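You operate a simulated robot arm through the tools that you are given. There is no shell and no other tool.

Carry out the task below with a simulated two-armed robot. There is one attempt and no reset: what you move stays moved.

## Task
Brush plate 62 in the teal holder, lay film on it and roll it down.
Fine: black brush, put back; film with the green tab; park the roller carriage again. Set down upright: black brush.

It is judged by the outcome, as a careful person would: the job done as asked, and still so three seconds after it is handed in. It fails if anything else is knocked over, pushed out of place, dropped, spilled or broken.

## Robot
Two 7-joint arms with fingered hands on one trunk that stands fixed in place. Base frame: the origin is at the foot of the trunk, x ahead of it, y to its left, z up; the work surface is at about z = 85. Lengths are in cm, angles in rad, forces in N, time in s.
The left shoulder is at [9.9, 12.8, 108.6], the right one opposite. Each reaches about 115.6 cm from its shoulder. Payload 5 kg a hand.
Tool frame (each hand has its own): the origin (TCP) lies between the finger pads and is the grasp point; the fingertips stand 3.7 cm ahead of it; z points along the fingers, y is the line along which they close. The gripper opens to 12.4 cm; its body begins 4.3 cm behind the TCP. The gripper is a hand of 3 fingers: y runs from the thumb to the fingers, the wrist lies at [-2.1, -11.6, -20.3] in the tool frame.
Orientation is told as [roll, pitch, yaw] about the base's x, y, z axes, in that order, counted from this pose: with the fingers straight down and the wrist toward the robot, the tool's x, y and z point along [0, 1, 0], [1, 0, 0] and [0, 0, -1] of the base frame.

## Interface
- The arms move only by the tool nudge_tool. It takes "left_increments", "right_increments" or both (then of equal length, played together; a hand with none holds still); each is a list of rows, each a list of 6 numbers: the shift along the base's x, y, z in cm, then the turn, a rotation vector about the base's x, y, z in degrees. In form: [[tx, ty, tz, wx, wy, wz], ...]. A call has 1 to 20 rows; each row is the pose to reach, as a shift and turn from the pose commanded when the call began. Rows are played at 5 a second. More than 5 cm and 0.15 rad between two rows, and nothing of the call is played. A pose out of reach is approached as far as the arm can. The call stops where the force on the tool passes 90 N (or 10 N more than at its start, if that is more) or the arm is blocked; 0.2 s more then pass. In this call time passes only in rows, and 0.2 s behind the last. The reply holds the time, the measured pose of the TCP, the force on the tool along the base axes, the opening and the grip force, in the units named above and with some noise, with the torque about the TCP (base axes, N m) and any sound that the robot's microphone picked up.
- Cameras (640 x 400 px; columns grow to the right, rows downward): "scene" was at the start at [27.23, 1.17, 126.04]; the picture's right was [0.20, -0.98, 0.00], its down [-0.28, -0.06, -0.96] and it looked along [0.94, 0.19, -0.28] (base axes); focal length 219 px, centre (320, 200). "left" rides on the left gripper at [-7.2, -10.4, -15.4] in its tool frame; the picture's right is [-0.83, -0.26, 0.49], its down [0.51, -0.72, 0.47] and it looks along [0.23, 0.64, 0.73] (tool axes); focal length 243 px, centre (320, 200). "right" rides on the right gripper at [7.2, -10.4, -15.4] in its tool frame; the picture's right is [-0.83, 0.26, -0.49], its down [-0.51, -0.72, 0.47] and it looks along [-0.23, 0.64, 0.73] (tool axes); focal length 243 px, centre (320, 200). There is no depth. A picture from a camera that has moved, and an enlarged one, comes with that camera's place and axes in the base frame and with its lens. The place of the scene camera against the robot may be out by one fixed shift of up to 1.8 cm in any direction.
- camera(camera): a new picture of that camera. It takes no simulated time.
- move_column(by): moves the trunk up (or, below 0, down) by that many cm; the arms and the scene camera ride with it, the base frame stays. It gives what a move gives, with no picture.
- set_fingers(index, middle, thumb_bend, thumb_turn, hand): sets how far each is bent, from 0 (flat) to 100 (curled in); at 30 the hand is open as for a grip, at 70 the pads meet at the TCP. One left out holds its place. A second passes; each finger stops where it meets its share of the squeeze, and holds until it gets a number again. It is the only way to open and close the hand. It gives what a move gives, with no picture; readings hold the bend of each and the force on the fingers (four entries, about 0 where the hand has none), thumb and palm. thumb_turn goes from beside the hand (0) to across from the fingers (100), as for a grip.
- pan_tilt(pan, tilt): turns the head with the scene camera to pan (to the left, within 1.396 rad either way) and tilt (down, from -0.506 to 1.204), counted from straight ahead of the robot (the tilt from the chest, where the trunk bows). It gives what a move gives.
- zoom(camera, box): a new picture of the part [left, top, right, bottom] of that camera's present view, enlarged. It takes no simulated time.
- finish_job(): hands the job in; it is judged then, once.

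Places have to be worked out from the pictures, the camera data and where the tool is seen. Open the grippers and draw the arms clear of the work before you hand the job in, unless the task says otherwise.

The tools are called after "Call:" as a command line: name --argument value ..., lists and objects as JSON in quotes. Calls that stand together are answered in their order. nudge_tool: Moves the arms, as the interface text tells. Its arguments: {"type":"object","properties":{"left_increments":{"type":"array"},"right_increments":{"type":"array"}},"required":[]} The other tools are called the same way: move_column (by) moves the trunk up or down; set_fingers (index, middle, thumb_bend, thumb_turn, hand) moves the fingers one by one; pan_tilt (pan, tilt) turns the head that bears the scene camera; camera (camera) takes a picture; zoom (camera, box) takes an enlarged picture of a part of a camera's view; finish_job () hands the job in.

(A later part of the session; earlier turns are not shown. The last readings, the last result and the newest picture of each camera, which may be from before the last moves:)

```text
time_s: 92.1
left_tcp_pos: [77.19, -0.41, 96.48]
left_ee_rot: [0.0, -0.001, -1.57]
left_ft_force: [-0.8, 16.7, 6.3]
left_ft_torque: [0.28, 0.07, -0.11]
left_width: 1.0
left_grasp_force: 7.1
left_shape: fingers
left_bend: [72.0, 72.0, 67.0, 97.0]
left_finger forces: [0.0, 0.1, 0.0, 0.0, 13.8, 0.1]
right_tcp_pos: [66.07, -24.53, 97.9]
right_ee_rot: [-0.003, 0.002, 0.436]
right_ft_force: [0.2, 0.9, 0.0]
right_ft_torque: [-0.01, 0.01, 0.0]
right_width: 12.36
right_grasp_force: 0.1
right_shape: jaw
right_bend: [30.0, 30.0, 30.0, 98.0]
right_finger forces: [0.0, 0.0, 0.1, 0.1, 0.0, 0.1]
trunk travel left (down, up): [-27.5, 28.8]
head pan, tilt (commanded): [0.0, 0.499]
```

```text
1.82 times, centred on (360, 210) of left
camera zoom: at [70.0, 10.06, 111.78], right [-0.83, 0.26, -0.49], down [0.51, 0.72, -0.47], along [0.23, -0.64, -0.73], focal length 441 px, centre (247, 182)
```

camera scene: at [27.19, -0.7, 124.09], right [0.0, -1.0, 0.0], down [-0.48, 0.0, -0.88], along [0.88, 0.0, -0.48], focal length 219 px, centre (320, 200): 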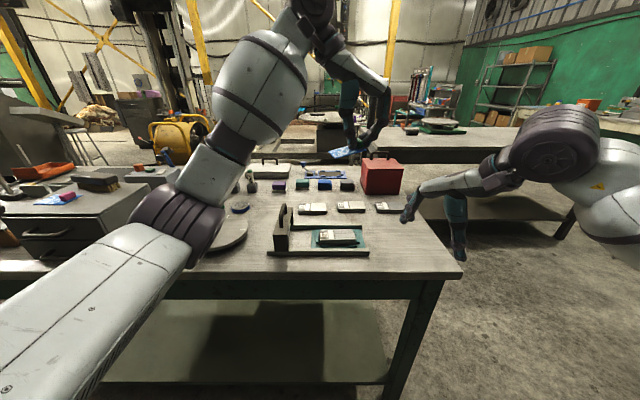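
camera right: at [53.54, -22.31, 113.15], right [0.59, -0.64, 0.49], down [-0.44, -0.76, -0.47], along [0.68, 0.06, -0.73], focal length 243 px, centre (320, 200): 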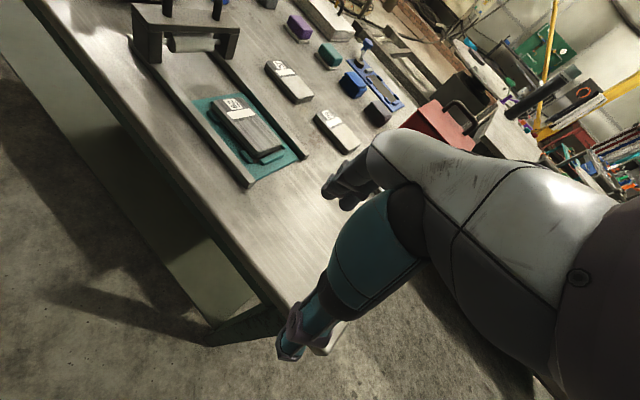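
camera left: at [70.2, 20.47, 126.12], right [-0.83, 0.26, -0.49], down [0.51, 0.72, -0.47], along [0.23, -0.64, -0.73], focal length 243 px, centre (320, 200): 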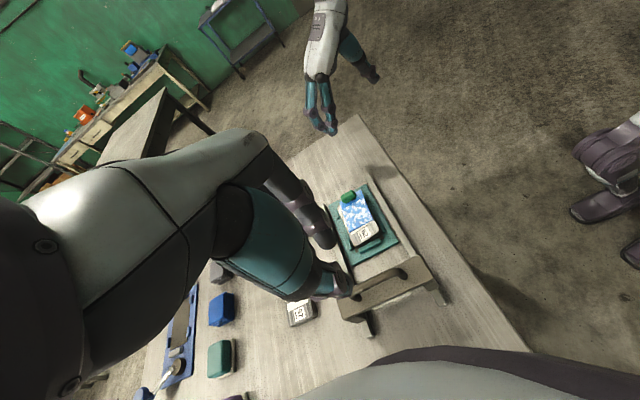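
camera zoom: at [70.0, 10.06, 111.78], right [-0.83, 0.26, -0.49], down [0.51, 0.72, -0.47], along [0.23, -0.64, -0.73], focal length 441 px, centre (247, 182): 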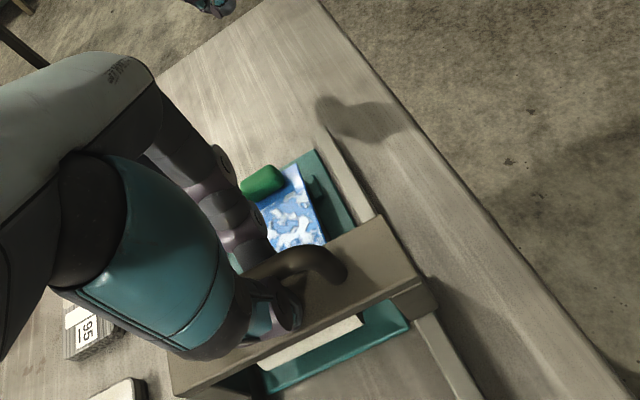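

The roller's underside is ~0.4 cm below the plate top, so it butts the edge. My closed fingers are hooked under the handle bar, so I back off slightly, lift the carriage a little, and see whether it rises freely.

Call:
nudge_tool --left_increments '[[0, 0.4, 0, 0, 0, 0], [0, 0.8, 0, 0, 0, 0], [0, 0.8, 0.3, 0, 0, 0], [0, 0.8, 0.6, 0, 0, 0]]'

Call:
zoom --camera "right" --box '[150, 20, 290, 130]'

Call:
zoom --camera "scene" --box '[290, 180, 380, 260]'

```text
time_s: 93.1
left_tcp_pos: [77.23, 0.21, 96.82]
left_ee_rot: [-0.001, 0.002, -1.57]
left_ft_force: [-1.1, 5.0, -10.9]
left_ft_torque: [-0.02, -0.03, -0.03]
left_width: 0.54
left_grasp_force: 4.9
left_shape: fingers
left_bend: [72.0, 72.0, 68.0, 97.0]
left_finger forces: [0.9, 1.1, 0.1, 0.1, 8.0, 0.0]
right_tcp_pos: [66.26, -24.47, 97.73]
right_ee_rot: [-0.001, -0.001, 0.437]
right_ft_force: [-0.6, 0.1, 0.3]
right_ft_torque: [0.02, 0.04, 0.02]
right_width: 12.35
right_grasp_force: 0.1
right_shape: jaw
right_bend: [30.0, 30.0, 30.0, 98.0]
right_finger forces: [0.1, 0.1, 0.1, 0.1, 0.1, 0.0]
trunk travel left (down, up): [-27.5, 28.8]
head pan, tilt (commanded): [0.0, 0.499]
```

```text
3.64 times, centred on (220, 75) of right
camera zoom: at [53.68, -22.28, 113.07], right [0.59, -0.64, 0.49], down [-0.44, -0.76, -0.47], along [0.68, 0.06, -0.73], focal length 882 px, centre (684, 654)
```

zoom: 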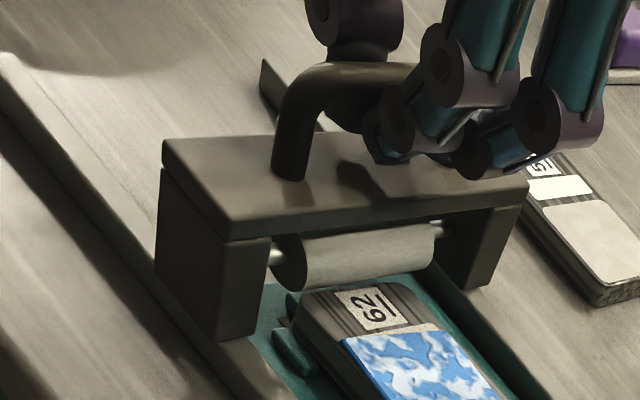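

```text
5.00 times, centred on (335, 220) of scene
camera zoom: at [27.28, -0.65, 124.06], right [0.0, -1.0, 0.0], down [-0.48, 0.0, -0.88], along [0.88, 0.0, -0.48], focal length 1096 px, centre (245, 100)
```

zoom: 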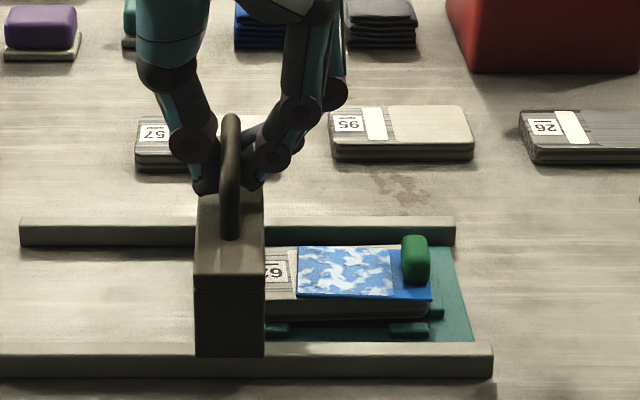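

The hand carries ~11 N now. I raise another 0.5 cm to see if the load stays constant (free) or climbs (constrained).

Call:
nudge_tool --left_increments '[[0, 0, 0.25, 0, 0, 0], [0, 0, 0.5, 0, 0, 0]]'

Call:
zoom --camera "right" --box '[150, 20, 290, 130]'

Call:
zoom --camera "scene" --box '[290, 180, 380, 260]'

```text
time_s: 93.7
left_tcp_pos: [77.3, 0.15, 97.19]
left_ee_rot: [-0.003, 0.0, -1.57]
left_ft_force: [-2.0, 4.3, -16.1]
left_ft_torque: [-0.03, -0.02, -0.08]
left_width: 0.92
left_grasp_force: 7.0
left_shape: fingers
left_bend: [72.0, 71.0, 67.0, 97.0]
left_finger forces: [2.2, 2.1, 0.0, 0.0, 9.8, 0.1]
right_tcp_pos: [66.36, -24.49, 97.67]
right_ee_rot: [0.0, 0.0, 0.436]
right_ft_force: [-0.2, -0.1, -0.9]
right_ft_torque: [-0.01, 0.0, -0.01]
right_width: 12.38
right_grasp_force: 0.1
right_shape: jaw
right_bend: [30.0, 30.0, 30.0, 98.0]
right_finger forces: [0.0, 0.0, 0.0, 0.1, 0.1, 0.1]
trunk travel left (down, up): [-27.5, 28.8]
head pan, tilt (commanded): [0.0, 0.499]
```

```text
3.64 times, centred on (220, 75) of right
camera zoom: at [53.72, -22.29, 113.05], right [0.59, -0.64, 0.49], down [-0.44, -0.76, -0.47], along [0.68, 0.06, -0.73], focal length 882 px, centre (684, 654)
```

zoom: 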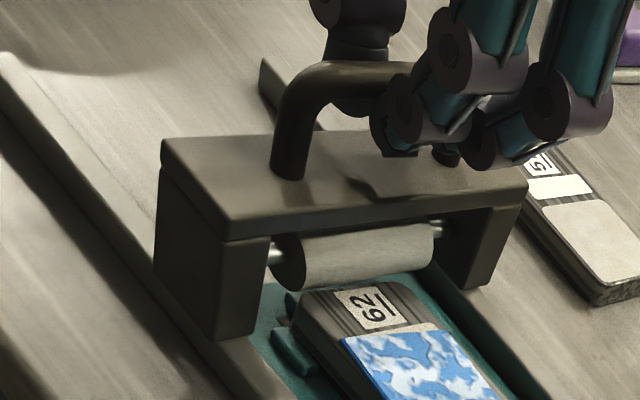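

```text
5.00 times, centred on (335, 220) of scene
camera zoom: at [27.33, -0.67, 124.05], right [0.0, -1.0, 0.0], down [-0.48, 0.0, -0.88], along [0.88, 0.0, -0.48], focal length 1096 px, centre (245, 100)
```

zoom: 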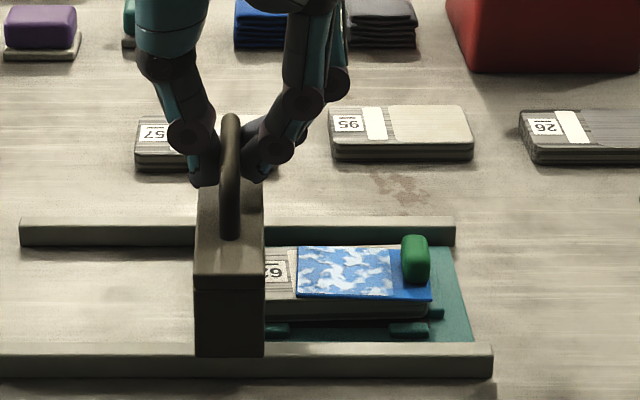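

The carriage does not lift – it is guided on the rails. So the roller height is fixed, and plate 62 must be sitting too high (likely riding on clips/rim). I lower the hand again and roll the carriage back to look at the seating.

Call:
nudge_tool --left_increments '[[0, 0.2, -0.4, 0, 0, 0], [0, 0.6, -0.8, 0, 0, 0], [0, 1.6, -0.85, 0, 0, 0], [0, 2.6, -0.85, 0, 0, 0], [0, 4, -0.85, 0, 0, 0], [0, 5.5, -0.85, 0, 0, 0], [0, 7, -0.85, 0, 0, 0], [0, 8.5, -0.85, 0, 0, 0]]'

Call:
zoom --camera "right" --box '[190, 70, 310, 180]'

Call:
zoom --camera "right" --box '[255, 50, 345, 110]'

Call:
zoom --camera "scene" --box '[310, 200, 390, 260]'

```text
time_s: 95.5
left_tcp_pos: [77.25, 8.75, 96.75]
left_ee_rot: [-0.001, 0.0, -1.571]
left_ft_force: [-1.2, -0.4, -3.2]
left_ft_torque: [-0.03, 0.03, -0.04]
left_width: 0.33
left_grasp_force: 4.3
left_shape: fingers
left_bend: [72.0, 72.0, 71.0, 97.0]
left_finger forces: [2.6, 2.2, 0.0, 0.0, 3.4, 0.0]
right_tcp_pos: [66.18, -24.42, 97.78]
right_ee_rot: [0.001, 0.001, 0.437]
right_ft_force: [-0.3, 0.1, 0.2]
right_ft_torque: [0.0, -0.04, -0.01]
right_width: 12.39
right_grasp_force: 0.0
right_shape: jaw
right_bend: [30.0, 30.0, 30.0, 98.0]
right_finger forces: [0.0, 0.0, 0.0, 0.0, 0.1, 0.1]
trunk travel left (down, up): [-27.5, 28.8]
head pan, tilt (commanded): [0.0, 0.499]
```

```text
3.64 times, centred on (250, 125) of right
camera zoom: at [53.58, -22.3, 113.12], right [0.59, -0.64, 0.49], down [-0.44, -0.76, -0.47], along [0.68, 0.06, -0.73], focal length 882 px, centre (574, 473)
```

zoom: 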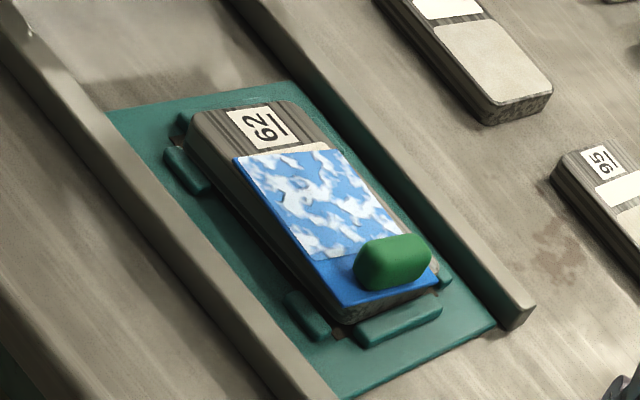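

```text
6.67 times, centred on (300, 80) of right
camera zoom: at [53.58, -22.3, 113.12], right [0.59, -0.64, 0.49], down [-0.44, -0.76, -0.47], along [0.68, 0.06, -0.73], focal length 1618 px, centre (453, 1000)
```

zoom: 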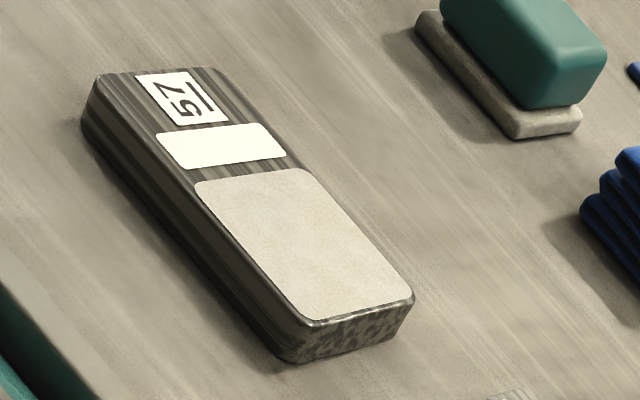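

```text
6.67 times, centred on (350, 230) of scene
camera zoom: at [27.18, -0.67, 124.09], right [0.0, -1.0, 0.0], down [-0.48, 0.0, -0.88], along [0.88, 0.0, -0.48], focal length 1462 px, centre (120, 0)
```

zoom: 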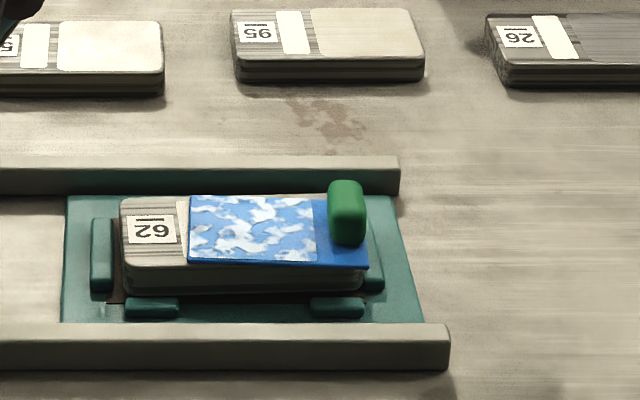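

Plate 57's edge shows plates are only ~1.5 cm thick, so plate 62's bottom is near z≈86 – riding on clips instead of down on the seat. I zoom on each clip to see which ones it sits on.

Call:
zoom --camera "right" --box '[190, 90, 250, 135]'

Call:
zoom --camera "right" --box '[230, 130, 290, 175]'

Call:
zoom --camera "scene" --box '[320, 222, 380, 258]'

Call:
zoom --camera "left" --box '[240, 60, 400, 240]'

```text
8.89 times, centred on (220, 112) of right
camera zoom: at [53.58, -22.3, 113.12], right [0.59, -0.64, 0.49], down [-0.44, -0.76, -0.47], along [0.68, 0.06, -0.73], focal length 2157 px, centre (1209, 978)
```

zoom: 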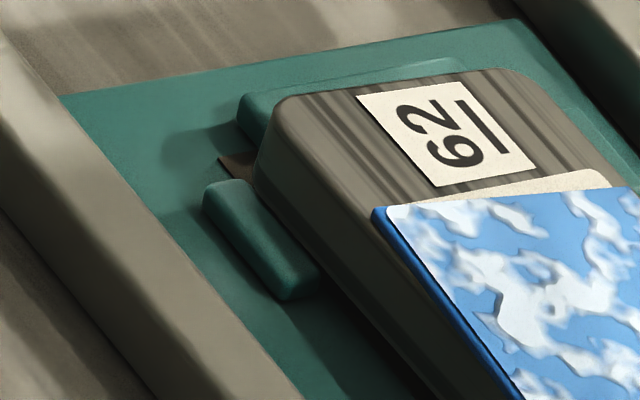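

```text
8.89 times, centred on (260, 152) of right
camera zoom: at [53.58, -22.3, 113.12], right [0.59, -0.64, 0.49], down [-0.44, -0.76, -0.47], along [0.68, 0.06, -0.73], focal length 2157 px, centre (853, 622)
```

zoom: 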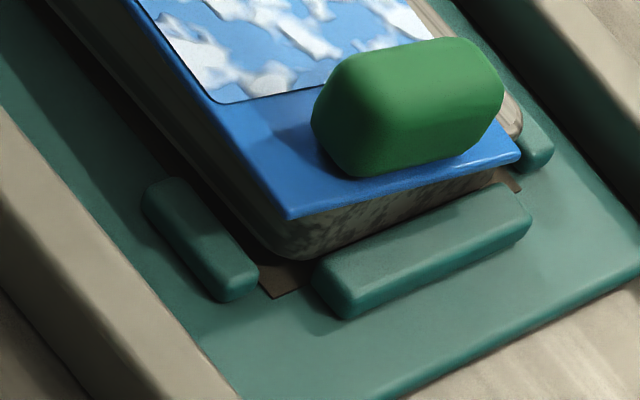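

```text
10.67 times, centred on (350, 240) of scene
camera zoom: at [27.18, -0.67, 124.09], right [0.0, -1.0, 0.0], down [-0.48, 0.0, -0.88], along [0.88, 0.0, -0.48], focal length 2339 px, centre (0, -227)
```

zoom: 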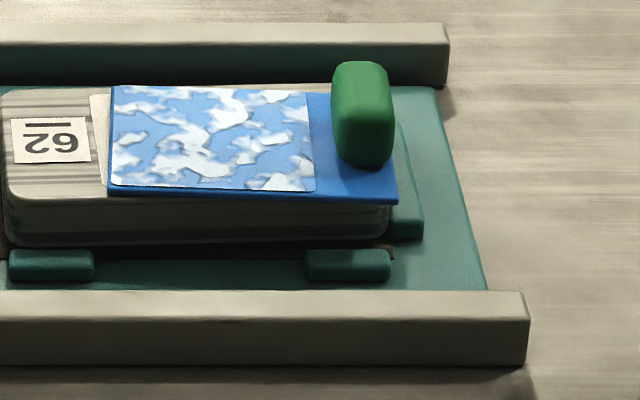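

```text
2.22 times, centred on (320, 150) of left
camera zoom: at [70.08, 19.2, 112.0], right [-0.83, 0.26, -0.49], down [0.51, 0.72, -0.47], along [0.23, -0.64, -0.73], focal length 539 px, centre (320, 311)
```

zoom: 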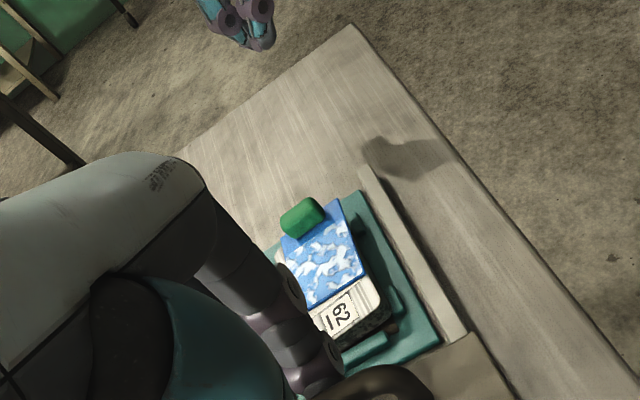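

Several height checks agree: the seat is at ≈86.0 and plate 62 is seated between the clips with its top at ≈87.6, so the roller is meant to be pressed up onto it. I roll forward again and push a bit harder in small steps.

Call:
nudge_tool --left_increments '[[0, -1.5, -0.3, 0, 0, 0], [0, -3, -0.3, 0, 0, 0], [0, -4.5, -0.3, 0, 0, 0], [0, -6, -0.3, 0, 0, 0], [0, -7.2, -0.3, 0, 0, 0], [0, -8.2, -0.3, 0, 0, 0], [0, -9, -0.3, 0, 0, 0], [0, -9.6, -0.3, 0, 0, 0]]'

Call:
zoom --camera "right" --box '[170, 40, 290, 130]'

Call:
zoom --camera "scene" --box '[300, 190, 390, 260]'

```text
time_s: 97.3
left_tcp_pos: [77.2, -0.59, 96.54]
left_ee_rot: [0.0, -0.002, -1.567]
left_ft_force: [0.1, 18.6, 6.1]
left_ft_torque: [0.39, 0.05, -0.17]
left_width: 1.25
left_grasp_force: 8.5
left_shape: fingers
left_bend: [72.0, 72.0, 66.0, 97.0]
left_finger forces: [0.0, 0.0, 0.0, 0.0, 16.3, 0.0]
right_tcp_pos: [66.12, -24.36, 97.86]
right_ee_rot: [-0.002, -0.001, 0.436]
right_ft_force: [-1.2, -0.4, -0.1]
right_ft_torque: [0.01, 0.01, -0.01]
right_width: 12.36
right_grasp_force: 0.1
right_shape: jaw
right_bend: [30.0, 30.0, 30.0, 98.0]
right_finger forces: [0.1, 0.0, 0.1, 0.0, 0.1, 0.0]
trunk travel left (down, up): [-27.5, 28.8]
head pan, tilt (commanded): [0.0, 0.499]
```

```text
4.44 times, centred on (230, 85) of right
camera zoom: at [53.51, -22.14, 113.2], right [0.59, -0.64, 0.49], down [-0.44, -0.77, -0.47], along [0.68, 0.06, -0.73], focal length 1078 px, centre (720, 711)
```

zoom: 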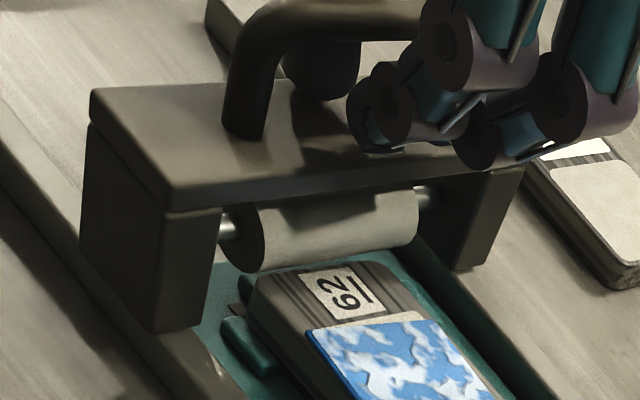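

```text
5.71 times, centred on (345, 225) of scene
camera zoom: at [27.1, -0.5, 124.12], right [0.0, -1.0, 0.0], down [-0.48, 0.0, -0.88], along [0.88, 0.0, -0.48], focal length 1253 px, centre (177, 57)
```

zoom: 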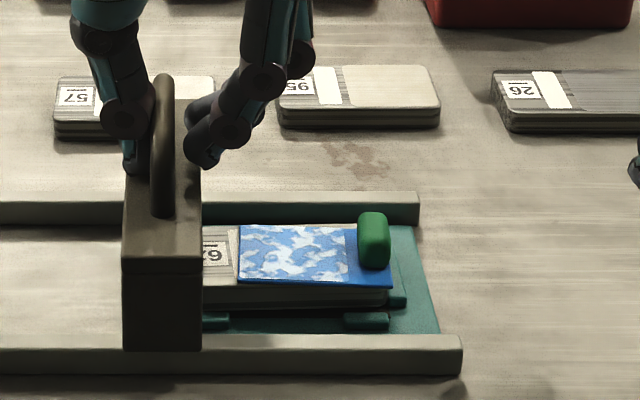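

The roller axle has risen about 0.45 cm and moved forward – it is spring-mounted and climbing onto the plate. I keep pushing gently in small steps.

Call:
nudge_tool --left_increments '[[0, -0.4, 0, 0, 0, 0], [0, -0.8, 0, 0, 0, 0], [0, -1.2, 0, 0, 0, 0]]'

Call:
zoom --camera "right" --box '[170, 40, 290, 130]'

Call:
zoom --camera "scene" --box '[300, 190, 390, 260]'

```text
time_s: 98.1
left_tcp_pos: [77.2, -2.52, 96.07]
left_ee_rot: [-0.002, 0.0, -1.572]
left_ft_force: [0.3, -0.3, 0.1]
left_ft_torque: [0.03, 0.04, -0.02]
left_width: 0.25
left_grasp_force: 0.1
left_shape: fingers
left_bend: [72.0, 72.0, 71.0, 98.0]
left_finger forces: [0.0, 0.0, 0.0, 0.1, 0.1, 0.0]
right_tcp_pos: [66.19, -24.72, 97.59]
right_ee_rot: [0.004, 0.0, 0.436]
right_ft_force: [0.3, -1.3, -0.3]
right_ft_torque: [0.06, 0.05, 0.03]
right_width: 12.38
right_grasp_force: 0.0
right_shape: jaw
right_bend: [30.0, 30.0, 30.0, 98.0]
right_finger forces: [0.0, 0.1, 0.1, 0.0, 0.1, 0.0]
trunk travel left (down, up): [-27.5, 28.8]
head pan, tilt (commanded): [0.0, 0.499]
```

```text
4.44 times, centred on (230, 85) of right
camera zoom: at [53.68, -22.59, 113.0], right [0.59, -0.64, 0.49], down [-0.44, -0.76, -0.47], along [0.68, 0.06, -0.73], focal length 1078 px, centre (720, 711)
```

zoom: 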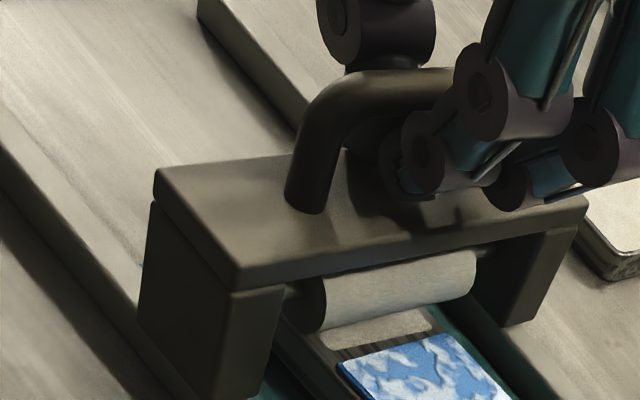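

```text
5.71 times, centred on (345, 225) of scene
camera zoom: at [27.28, -0.98, 124.06], right [0.0, -1.0, 0.0], down [-0.48, 0.0, -0.88], along [0.88, 0.0, -0.48], focal length 1253 px, centre (177, 57)
```

zoom: 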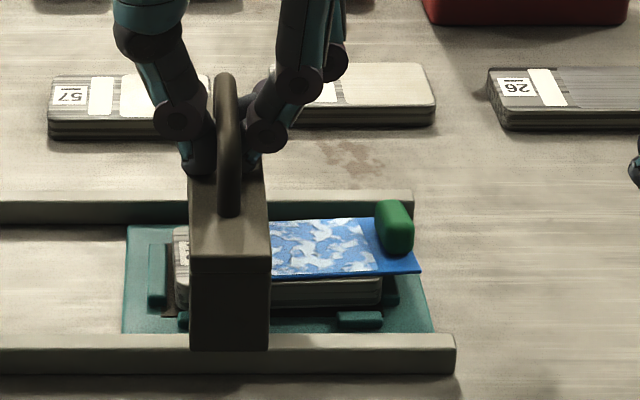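

The roller is on the plate now, but its hop shoved the film ~1.7 cm toward -y. I ease the carriage back so the roller rests on the plate's label area, leaving room to push the film back.

Call:
nudge_tool --left_increments '[[0, 0.5, 0.2, 0, 0, 0], [0, 1, 0.2, 0, 0, 0], [0, 1.5, 0.2, 0, 0, 0]]'

Call:
zoom --camera "right" --box '[170, 50, 310, 170]'

Call:
zoom --camera "scene" --box '[300, 190, 400, 260]'

```text
time_s: 98.9
left_tcp_pos: [77.29, -0.75, 96.37]
left_ee_rot: [-0.002, 0.0, -1.572]
left_ft_force: [-2.5, -1.4, -8.5]
left_ft_torque: [0.06, 0.05, -0.04]
left_width: 0.31
left_grasp_force: 4.2
left_shape: fingers
left_bend: [72.0, 71.0, 71.0, 97.0]
left_finger forces: [5.4, 3.4, 0.0, 0.1, 0.0, 0.0]
right_tcp_pos: [66.18, -24.41, 97.68]
right_ee_rot: [0.001, 0.0, 0.435]
right_ft_force: [-0.3, 0.1, -0.3]
right_ft_torque: [-0.01, 0.01, 0.04]
right_width: 12.38
right_grasp_force: 0.0
right_shape: jaw
right_bend: [30.0, 30.0, 30.0, 98.0]
right_finger forces: [0.0, 0.0, 0.0, 0.1, 0.0, 0.1]
trunk travel left (down, up): [-27.5, 28.8]
head pan, tilt (commanded): [0.0, 0.499]
```

```text
3.33 times, centred on (240, 110) of right
camera zoom: at [53.65, -22.34, 113.08], right [0.59, -0.64, 0.49], down [-0.44, -0.76, -0.47], along [0.68, 0.06, -0.73], focal length 809 px, centre (587, 500)
```

zoom: 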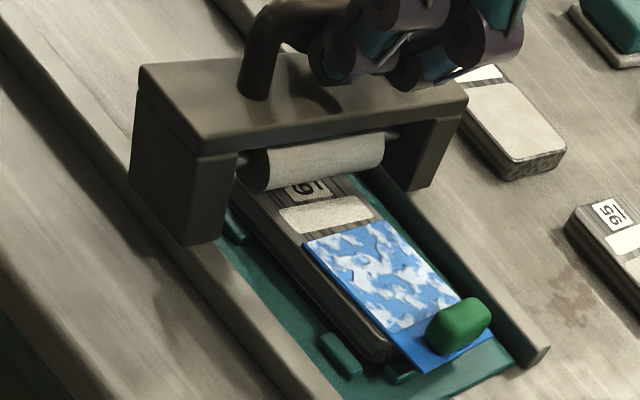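

```text
5.71 times, centred on (350, 225) of scene
camera zoom: at [27.26, -0.73, 124.07], right [0.0, -1.0, 0.0], down [-0.48, 0.0, -0.88], along [0.88, 0.0, -0.48], focal length 1253 px, centre (149, 57)
```

zoom: 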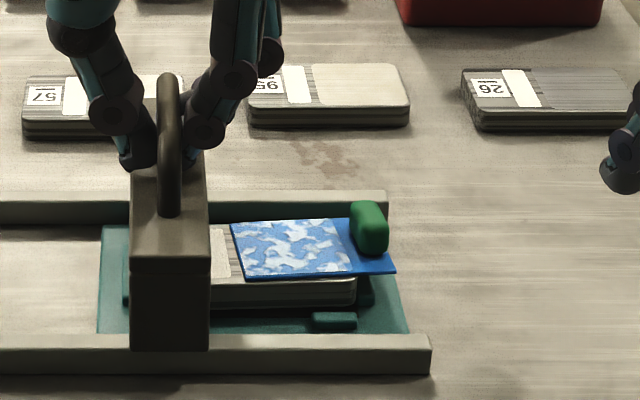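

The roller now rests on the label area with the film's near edge ~1.5 cm ahead. I'll use the right hand, closed and turned to +90°, as a pusher/backstop behind the green tab. First I relax the left hand and bring the right hand into position well behind the tab.

Call:
set_fingers --hand "right" --index 69 --middle 69 --thumb_bend 69

Call:
nudge_tool --right_increments '[[1, 0, 1, 0, 0, 8], [2, 0.5, 2, 0, 0, 16], [3.5, 1, 3, 0, 0, 24], [5, 1.5, 3, 0, 0, 32], [6.5, 2.5, 3, 0, 0, 40], [8, 4, 3, 0, 0, 48], [9.2, 5.5, 3, 0, 0, 56.5], [10.3, 7, 3, 0, 0, 64]]' --left_increments '[[0, 0, -0.15, 0, 0, 0], [0, 0, -0.25, 0, 0, 0], [0, 0, -0.25, 0, 0, 0], [0, 0, -0.25, 0, 0, 0], [0, 0, -0.25, 0, 0, 0], [0, 0, -0.25, 0, 0, 0], [0, 0, -0.25, 0, 0, 0], [0, 0, -0.25, 0, 0, 0]]'

Call:
camera --camera "scene"

Call:
camera --camera "right"

```text
time_s: 99.9
left_tcp_pos: [77.43, -0.62, 96.49]
left_ee_rot: [-0.002, -0.001, -1.571]
left_ft_force: [-3.4, -0.8, -8.8]
left_ft_torque: [0.07, 0.07, -0.02]
left_width: 0.29
left_grasp_force: 4.4
left_shape: fingers
left_bend: [72.0, 71.0, 71.0, 97.0]
left_finger forces: [5.1, 4.0, 0.0, 0.0, 0.0, 0.1]
right_tcp_pos: [66.33, -24.51, 97.73]
right_ee_rot: [-0.001, 0.0, 0.436]
right_ft_force: [0.8, 0.0, 0.1]
right_ft_torque: [0.01, -0.03, 0.0]
right_width: 1.0
right_grasp_force: 0.0
right_shape: fingers
right_bend: [69.0, 69.0, 69.0, 98.0]
right_finger forces: [0.0, 0.0, 0.1, 0.0, 0.0, 0.0]
trunk travel left (down, up): [-27.5, 28.8]
head pan, tilt (commanded): [0.0, 0.499]
```

```text
time_s: 101.7
left_tcp_pos: [77.3, -0.32, 96.13]
left_ee_rot: [-0.001, -0.002, -1.571]
left_ft_force: [-0.2, -0.9, -0.7]
left_ft_torque: [-0.17, 0.01, 0.0]
left_width: 0.22
left_grasp_force: 0.1
left_shape: fingers
left_bend: [72.0, 72.0, 71.0, 97.0]
left_finger forces: [0.0, 0.7, 0.0, 0.0, 0.0, 0.1]
right_tcp_pos: [58.06, 0.19, 89.4]
right_ee_rot: [-0.096, -0.011, 1.324]
right_ft_force: [0.3, -6.4, -12.5]
right_ft_torque: [0.62, -0.08, 0.06]
right_width: 0.95
right_grasp_force: 0.1
right_shape: fingers
right_bend: [69.0, 69.0, 69.0, 97.0]
right_finger forces: [0.1, 0.0, 0.0, 0.1, 0.1, 0.0]
right hand out of reach, approached as far as the arm can: row 3, 4, 5, 6, 7, 8
trunk travel left (down, up): [-27.5, 28.8]
head pan, tilt (commanded): [0.0, 0.499]
```

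```text
taken
camera scene: at [27.34, -0.43, 124.04], right [0.0, -1.0, 0.0], down [-0.48, 0.0, -0.88], along [0.88, 0.0, -0.48], focal length 219 px, centre (320, 200)
```

scene: 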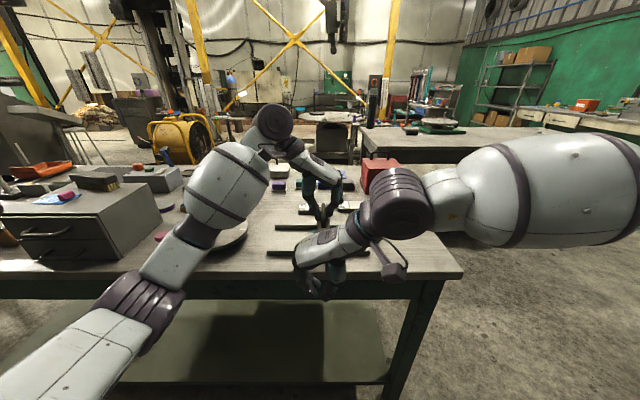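

```text
taken
camera right: at [46.83, -7.92, 103.8], right [0.82, 0.06, 0.57], down [0.36, -0.83, -0.43], along [0.45, 0.56, -0.7], focal length 243 px, centre (320, 200)
```

right: 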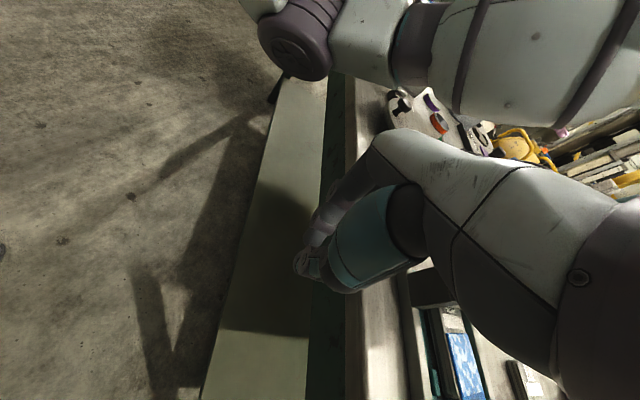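

The right arm couldn't reach that orientation and ended up in a wrong pose near the table's front edge with some contact force. I stop and look closely before moving it.

Call:
zoom --camera "scene" --box '[230, 130, 470, 320]'

Call:
camera --camera "left"

```text
2.11 times, centred on (350, 225) of scene
camera zoom: at [27.34, -0.43, 124.04], right [0.0, -1.0, 0.0], down [-0.48, 0.0, -0.88], along [0.88, 0.0, -0.48], focal length 462 px, centre (257, 147)
```

zoom: 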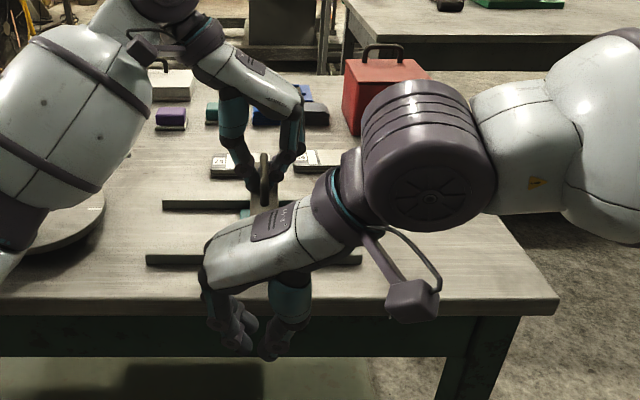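

```text
taken
camera left: at [70.18, 10.08, 111.51], right [-0.83, 0.26, -0.49], down [0.51, 0.72, -0.47], along [0.23, -0.64, -0.73], focal length 243 px, centre (320, 200)
```

left: 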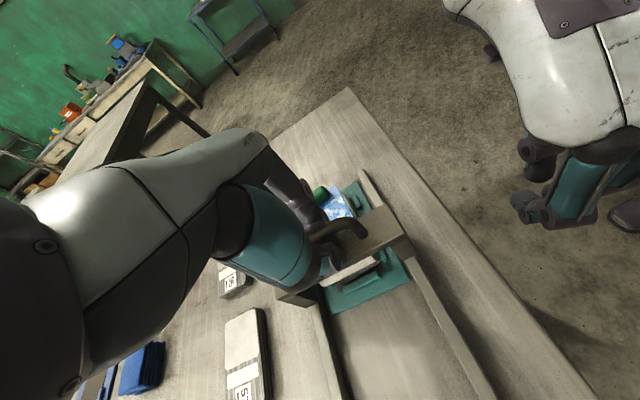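

The right hand hangs in front of the table without touching the work. I retrace the same path backwards to bring it to its earlier good pose.

Call:
nudge_tool --right_increments '[[-1.1, -1.5, 0.5, 0, 0, -7.5], [-2.3, -3, 1, 0, 0, -16], [-3.8, -4.5, 1.5, 0, 0, -24], [-5.3, -5.5, 2, 0, 0, -32], [-6.8, -6, 2, 0, 0, -40], [-8.3, -6.5, 2, 0, 0, -48], [-9.3, -7, 2, 0, 0, -56], [-10.3, -7, 2, 0, 0, -64]]'

Call:
camera --camera "scene"

Call:
camera --camera "right"

```text
time_s: 103.5
left_tcp_pos: [77.17, -0.58, 96.3]
left_ee_rot: [0.0, -0.001, -1.572]
left_ft_force: [0.6, -1.6, -1.9]
left_ft_torque: [-0.04, 0.0, 0.0]
left_width: 0.23
left_grasp_force: 0.4
left_shape: fingers
left_bend: [72.0, 72.0, 71.0, 97.0]
left_finger forces: [0.1, 1.0, 0.1, 0.0, 0.0, 0.1]
right_tcp_pos: [53.69, -4.81, 92.93]
right_ee_rot: [-0.119, -0.006, 0.201]
right_ft_force: [-0.8, 0.4, -0.1]
right_ft_torque: [-0.02, -0.03, -0.02]
right_width: 0.97
right_grasp_force: 0.2
right_shape: fingers
right_bend: [69.0, 69.0, 69.0, 97.0]
right_finger forces: [0.0, 0.0, 0.0, 0.0, 0.0, 0.0]
right hand out of reach, approached as far as the arm can: row 5, 6, 7, 8
trunk travel left (down, up): [-27.5, 28.8]
head pan, tilt (commanded): [0.0, 0.499]
```

```text
taken
camera scene: at [27.21, -0.63, 124.09], right [0.0, -1.0, 0.0], down [-0.48, 0.0, -0.88], along [0.88, 0.0, -0.48], focal length 219 px, centre (320, 200)
```

scene: 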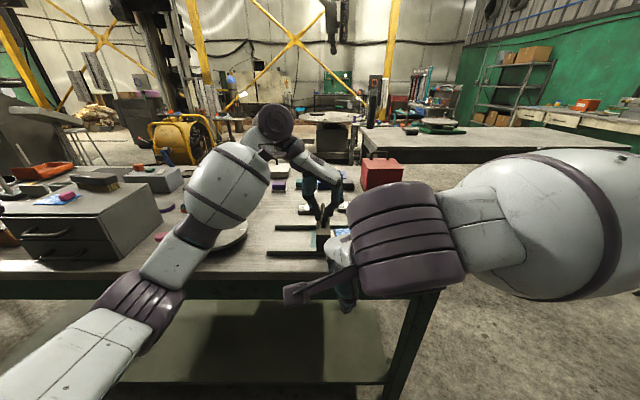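

```text
taken
camera right: at [41.52, 1.96, 107.18], right [0.41, -0.7, 0.59], down [-0.59, -0.69, -0.41], along [0.7, -0.18, -0.7], focal length 243 px, centre (320, 200)
```

right: 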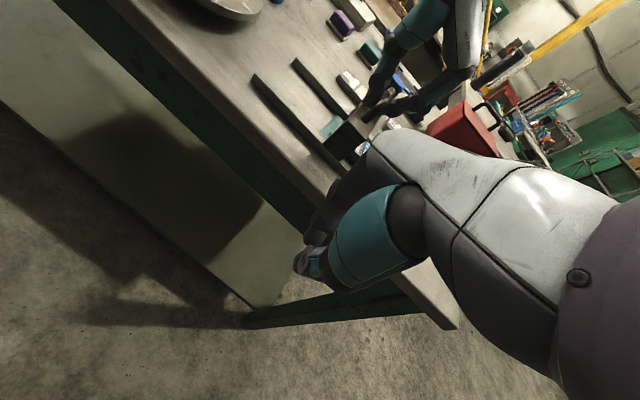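

I see increments count from the actually reached pose. The right hand is free in front of the table; I lift it up and out to the right, straightening it.

Call:
nudge_tool --right_increments '[[0, -3, 3.5, 1, 0.3, 2], [0.5, -6.5, 7, 2.2, 0.6, 4.5], [2, -10.5, 9.5, 3.3, 1, 6.8], [4, -14.5, 11.5, 4.4, 1.4, 9], [6.5, -18, 13, 5.5, 1.7, 11.3], [9.5, -21, 14, 6.5, 2, 13.5]]'

Call:
camera --camera "right"

Call:
camera --camera "scene"

```text
time_s: 104.9
left_tcp_pos: [77.28, -0.71, 96.17]
left_ee_rot: [-0.001, 0.001, -1.57]
left_ft_force: [0.2, -0.3, 0.7]
left_ft_torque: [0.03, 0.04, 0.0]
left_width: 0.22
left_grasp_force: 0.5
left_shape: fingers
left_bend: [72.0, 72.0, 71.0, 97.0]
left_finger forces: [0.1, 0.5, 0.0, 0.1, 0.0, 0.0]
right_tcp_pos: [63.27, -25.74, 106.9]
right_ee_rot: [0.001, -0.008, 0.441]
right_ft_force: [-0.1, 0.1, 0.1]
right_ft_torque: [0.02, 0.02, 0.01]
right_width: 0.96
right_grasp_force: 0.0
right_shape: fingers
right_bend: [69.0, 69.0, 69.0, 98.0]
right_finger forces: [0.1, 0.0, 0.0, 0.0, 0.1, 0.1]
right hand out of reach, approached as far as the arm can: row 1
trunk travel left (down, up): [-27.5, 28.8]
head pan, tilt (commanded): [0.0, 0.499]
```

```text
taken
camera right: at [50.58, -23.69, 122.11], right [0.59, -0.64, 0.49], down [-0.43, -0.76, -0.48], along [0.68, 0.07, -0.73], focal length 243 px, centre (320, 200)
```

right: 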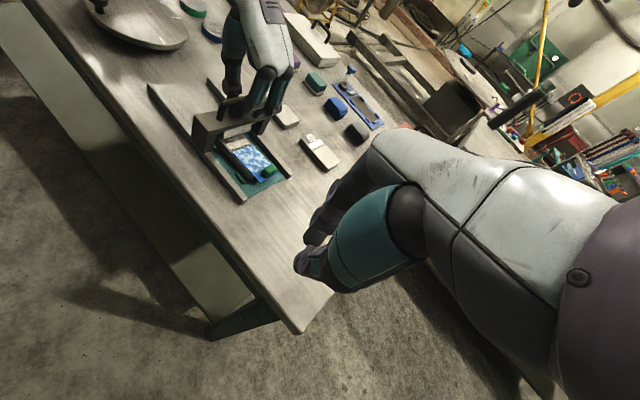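

```text
taken
camera scene: at [27.25, -0.79, 124.08], right [0.0, -1.0, 0.0], down [-0.48, 0.0, -0.88], along [0.88, 0.0, -0.48], focal length 219 px, centre (320, 200)
```

scene: 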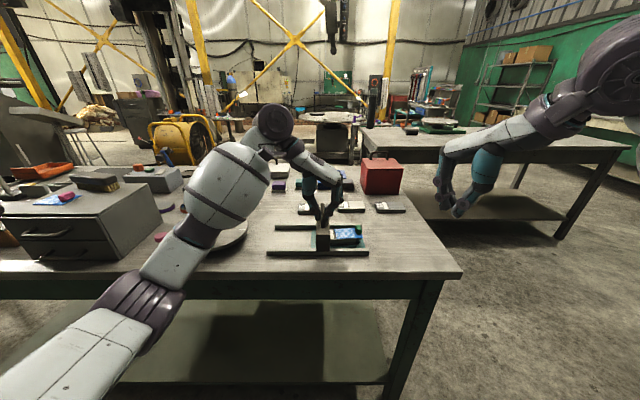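

The right arm is safe again. I'll instead re-place the film with the left hand: first I open the left hand off the handle (carriage stays with its roller on the plate's label end) and rise.

Call:
set_fingers --hand "left" --index 56 --middle 57 --thumb_bend 55

Call:
nudge_tool --left_increments '[[0, 0.1, 1.5, 0, 0, 0], [0, 0.1, 5, 0, 0, 0], [0, 0.1, 9.5, 0, 0, 0], [0, 0, 13.5, 0, 0, 0]]'

Call:
zoom --camera "scene" --box '[290, 180, 400, 265]'

Call:
zoom --camera "right" --box '[140, 70, 320, 220]'

Call:
zoom --camera "left" --box '[280, 150, 470, 330]'

```text
time_s: 105.9
left_tcp_pos: [77.2, -0.64, 96.17]
left_ee_rot: [-0.001, 0.0, -1.571]
left_ft_force: [-0.3, 1.1, 0.4]
left_ft_torque: [0.0, 0.03, -0.02]
left_width: 4.98
left_grasp_force: 0.0
left_shape: fingers
left_bend: [56.0, 56.0, 55.0, 97.0]
left_finger forces: [0.0, 0.0, 0.0, 0.0, 0.0, 0.0]
right_tcp_pos: [63.3, -25.64, 106.9]
right_ee_rot: [0.001, -0.009, 0.438]
right_ft_force: [0.1, 0.1, -0.5]
right_ft_torque: [-0.01, -0.01, 0.0]
right_width: 0.95
right_grasp_force: 0.2
right_shape: fingers
right_bend: [69.0, 69.0, 69.0, 98.0]
right_finger forces: [0.0, 0.0, 0.0, 0.0, 0.1, 0.1]
trunk travel left (down, up): [-27.5, 28.8]
head pan, tilt (commanded): [0.0, 0.499]
```

```text
time_s: 106.9
left_tcp_pos: [77.2, -0.67, 109.78]
left_ee_rot: [0.0, 0.0, -1.571]
left_ft_force: [-0.1, -0.7, -0.3]
left_ft_torque: [0.0, -0.04, 0.0]
left_width: 5.0
left_grasp_force: 0.2
left_shape: fingers
left_bend: [56.0, 56.0, 55.0, 97.0]
left_finger forces: [0.1, 0.1, 0.0, 0.1, 0.0, 0.0]
right_tcp_pos: [63.2, -25.7, 106.89]
right_ee_rot: [-0.001, -0.01, 0.439]
right_ft_force: [-0.2, 0.4, -0.7]
right_ft_torque: [0.0, 0.01, 0.02]
right_width: 1.0
right_grasp_force: 0.1
right_shape: fingers
right_bend: [69.0, 69.0, 69.0, 98.0]
right_finger forces: [0.0, 0.0, 0.1, 0.1, 0.0, 0.0]
trunk travel left (down, up): [-27.5, 28.8]
head pan, tilt (commanded): [0.0, 0.499]
```

```text
4.71 times, centred on (345, 222) of scene
camera zoom: at [27.1, -0.77, 124.11], right [0.0, -1.0, 0.0], down [-0.48, 0.0, -0.88], along [0.88, 0.0, -0.48], focal length 1032 px, centre (202, 94)
```

zoom: 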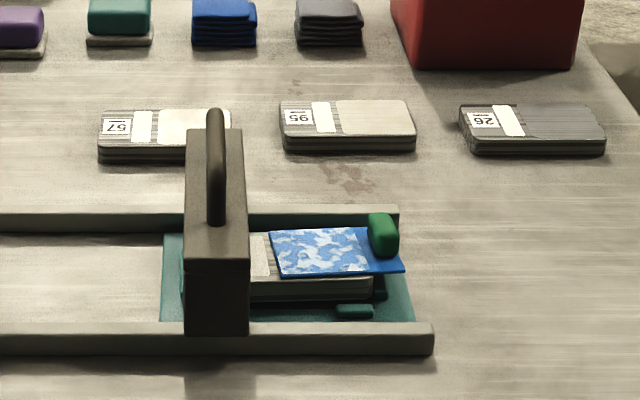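

```text
2.67 times, centred on (230, 145) of right
camera zoom: at [50.44, -23.63, 122.17], right [0.58, -0.64, 0.49], down [-0.43, -0.76, -0.48], along [0.69, 0.07, -0.72], focal length 647 px, centre (560, 347)
```

zoom: 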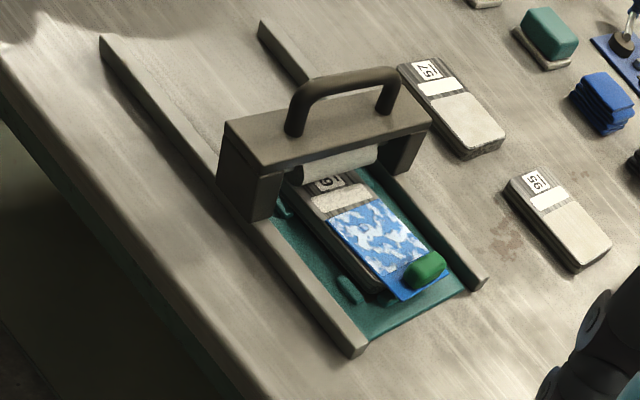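

```text
2.22 times, centred on (375, 240) of left
camera zoom: at [70.01, 9.76, 125.27], right [-0.83, 0.26, -0.49], down [0.51, 0.72, -0.47], along [0.23, -0.64, -0.73], focal length 539 px, centre (198, 111)
```

zoom: 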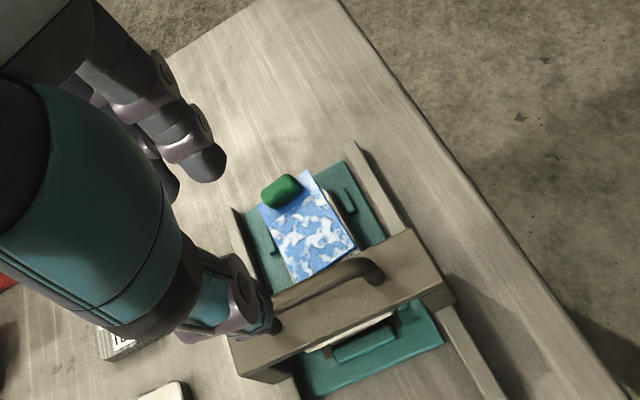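

Film centre is now ≈(77.1, -8.0), turned ~+4°, tab centre ≈(77.2, -11.05). I set the pinch opening and move the left hand above the tab with yaw -102° and the +10.5° tilt.

Call:
set_fingers --hand "left" --index 66 --middle 66 --thumb_bend 61

Call:
nudge_tool --left_increments '[[0, -4, 0, 0, 0, -6], [0, -8, 0, 0, 0, -12]]'

Call:
nudge_tool --left_increments '[[0, -1.6, -1, 5.25, 0, 0], [-0.1, -3.1, -2, 10.5, 0, 0], [-0.1, -3.1, -6, 10.5, 0, 0]]'

Call:
zoom --camera "scene" --box '[300, 150, 410, 260]'

Call:
zoom --camera "right" --box '[180, 80, 320, 200]'

```text
time_s: 107.9
left_tcp_pos: [77.15, -0.74, 109.86]
left_ee_rot: [-0.001, 0.0, -1.57]
left_ft_force: [-0.1, 0.6, 0.1]
left_ft_torque: [-0.02, -0.04, 0.03]
left_width: 2.69
left_grasp_force: 0.1
left_shape: fingers
left_bend: [66.0, 66.0, 61.0, 97.0]
left_finger forces: [0.0, 0.0, 0.0, 0.1, 0.0, 0.0]
right_tcp_pos: [63.16, -25.66, 106.93]
right_ee_rot: [0.0, -0.011, 0.438]
right_ft_force: [0.5, 0.3, -0.5]
right_ft_torque: [0.04, 0.03, -0.01]
right_width: 0.97
right_grasp_force: 0.0
right_shape: fingers
right_bend: [69.0, 69.0, 69.0, 98.0]
right_finger forces: [0.0, 0.0, 0.0, 0.0, 0.0, 0.0]
trunk travel left (down, up): [-27.5, 28.8]
head pan, tilt (commanded): [0.0, 0.499]
```

```text
time_s: 108.5
left_tcp_pos: [77.38, -8.7, 109.8]
left_ee_rot: [0.0, 0.0, -1.782]
left_ft_force: [1.0, 0.2, 0.5]
left_ft_torque: [0.01, 0.0, 0.01]
left_width: 2.65
left_grasp_force: 0.1
left_shape: fingers
left_bend: [66.0, 66.0, 61.0, 97.0]
left_finger forces: [0.0, 0.0, 0.1, 0.0, 0.0, 0.0]
right_tcp_pos: [63.2, -25.87, 106.9]
right_ee_rot: [0.001, -0.011, 0.437]
right_ft_force: [-0.2, -0.4, -0.5]
right_ft_torque: [0.02, -0.02, -0.01]
right_width: 0.97
right_grasp_force: 0.1
right_shape: fingers
right_bend: [69.0, 69.0, 69.0, 98.0]
right_finger forces: [0.0, 0.0, 0.0, 0.0, 0.0, 0.0]
trunk travel left (down, up): [-27.5, 28.8]
head pan, tilt (commanded): [0.0, 0.499]
```

```text
time_s: 109.3
left_tcp_pos: [77.29, -11.69, 103.59]
left_ee_rot: [-0.04, 0.18, -1.784]
left_ft_force: [0.8, 0.7, -0.3]
left_ft_torque: [-0.02, 0.01, 0.0]
left_width: 2.64
left_grasp_force: 0.0
left_shape: fingers
left_bend: [66.0, 66.0, 61.0, 97.0]
left_finger forces: [0.1, 0.0, 0.1, 0.1, 0.0, 0.0]
right_tcp_pos: [63.47, -25.58, 106.73]
right_ee_rot: [0.0, -0.006, 0.439]
right_ft_force: [0.2, -0.2, 0.4]
right_ft_torque: [-0.03, 0.03, 0.03]
right_width: 1.01
right_grasp_force: 0.1
right_shape: fingers
right_bend: [69.0, 69.0, 69.0, 98.0]
right_finger forces: [0.0, 0.1, 0.0, 0.1, 0.0, 0.0]
trunk travel left (down, up): [-27.5, 28.8]
head pan, tilt (commanded): [0.0, 0.499]
```

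```text
3.64 times, centred on (355, 205) of scene
camera zoom: at [27.38, -0.66, 124.04], right [0.0, -1.0, 0.0], down [-0.48, 0.0, -0.88], along [0.88, 0.0, -0.48], focal length 797 px, centre (193, 182)
```

zoom: 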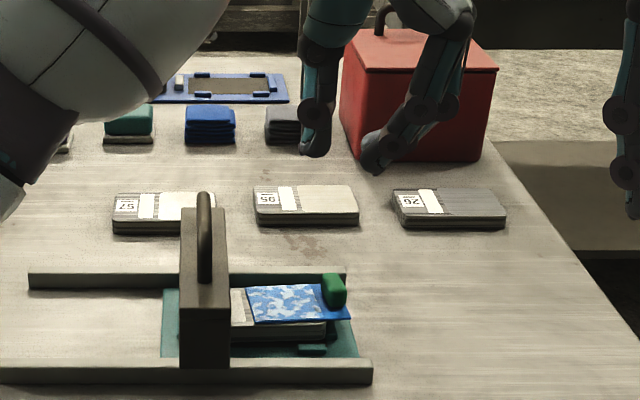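

```text
3.33 times, centred on (250, 140) of right
camera zoom: at [50.72, -23.5, 122.06], right [0.59, -0.64, 0.49], down [-0.43, -0.76, -0.48], along [0.68, 0.07, -0.73], focal length 809 px, centre (553, 400)
```

zoom: 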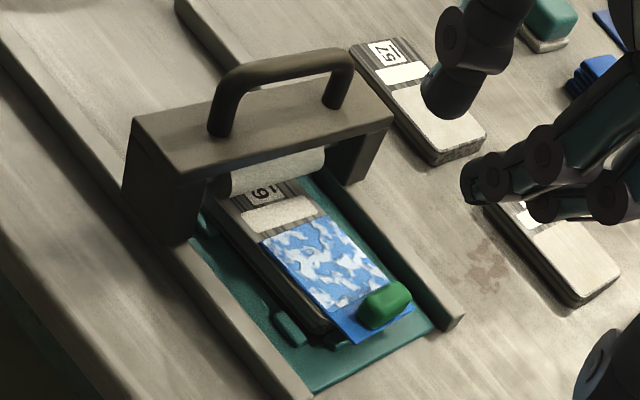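

Alignment looks right (tab about 0.6–0.7 cm to the +y side of TCP, as when I gripped before). I lower to just above and check.

Call:
nudge_tool --left_increments '[[0, 0, -4, 0, 0, 0], [0, 0, -8, 0, 0, 0]]'

Call:
zoom --camera "scene" --box '[330, 200, 400, 255]'

Call:
zoom --camera "right" --box '[210, 110, 310, 190]'

```text
time_s: 109.9
left_tcp_pos: [77.27, -11.7, 95.75]
left_ee_rot: [-0.038, 0.178, -1.785]
left_ft_force: [0.6, -0.5, 0.5]
left_ft_torque: [0.0, 0.0, -0.01]
left_width: 2.63
left_grasp_force: 0.2
left_shape: fingers
left_bend: [66.0, 66.0, 61.0, 97.0]
left_finger forces: [0.1, 0.0, 0.0, 0.0, 0.0, 0.0]
right_tcp_pos: [63.35, -25.65, 106.89]
right_ee_rot: [0.003, -0.009, 0.438]
right_ft_force: [0.0, -0.2, 0.3]
right_ft_torque: [0.0, 0.02, -0.01]
right_width: 0.96
right_grasp_force: 0.1
right_shape: fingers
right_bend: [69.0, 69.0, 69.0, 98.0]
right_finger forces: [0.0, 0.0, 0.1, 0.1, 0.1, 0.0]
trunk travel left (down, up): [-27.5, 28.8]
head pan, tilt (commanded): [0.0, 0.499]
```

```text
7.27 times, centred on (365, 228) of scene
camera zoom: at [27.25, -0.75, 124.08], right [0.0, -1.0, 0.0], down [-0.48, 0.0, -0.88], along [0.88, 0.0, -0.48], focal length 1595 px, centre (-7, 0)
```

zoom: 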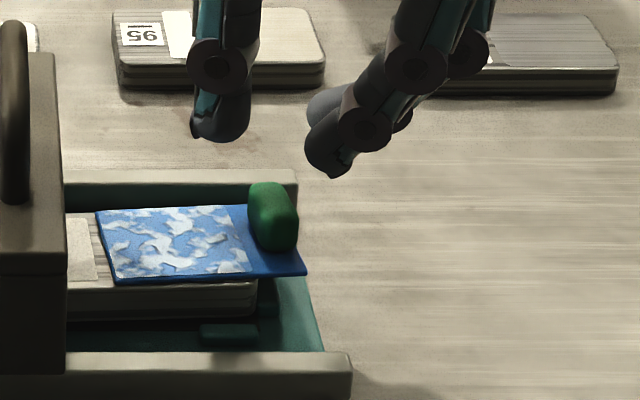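

```text
5.00 times, centred on (260, 150) of right
camera zoom: at [50.59, -23.6, 122.1], right [0.59, -0.64, 0.49], down [-0.43, -0.76, -0.48], along [0.68, 0.07, -0.73], focal length 1213 px, centre (620, 450)
```

zoom: 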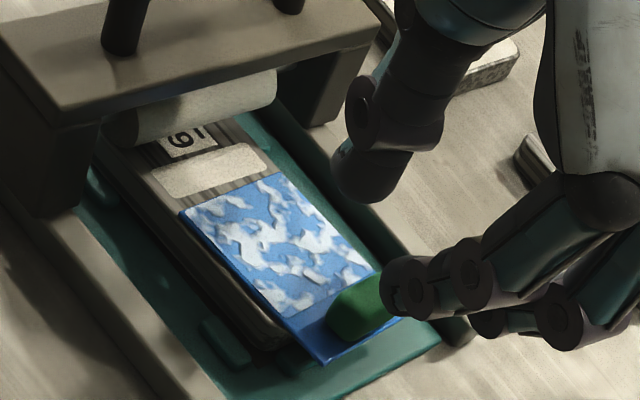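

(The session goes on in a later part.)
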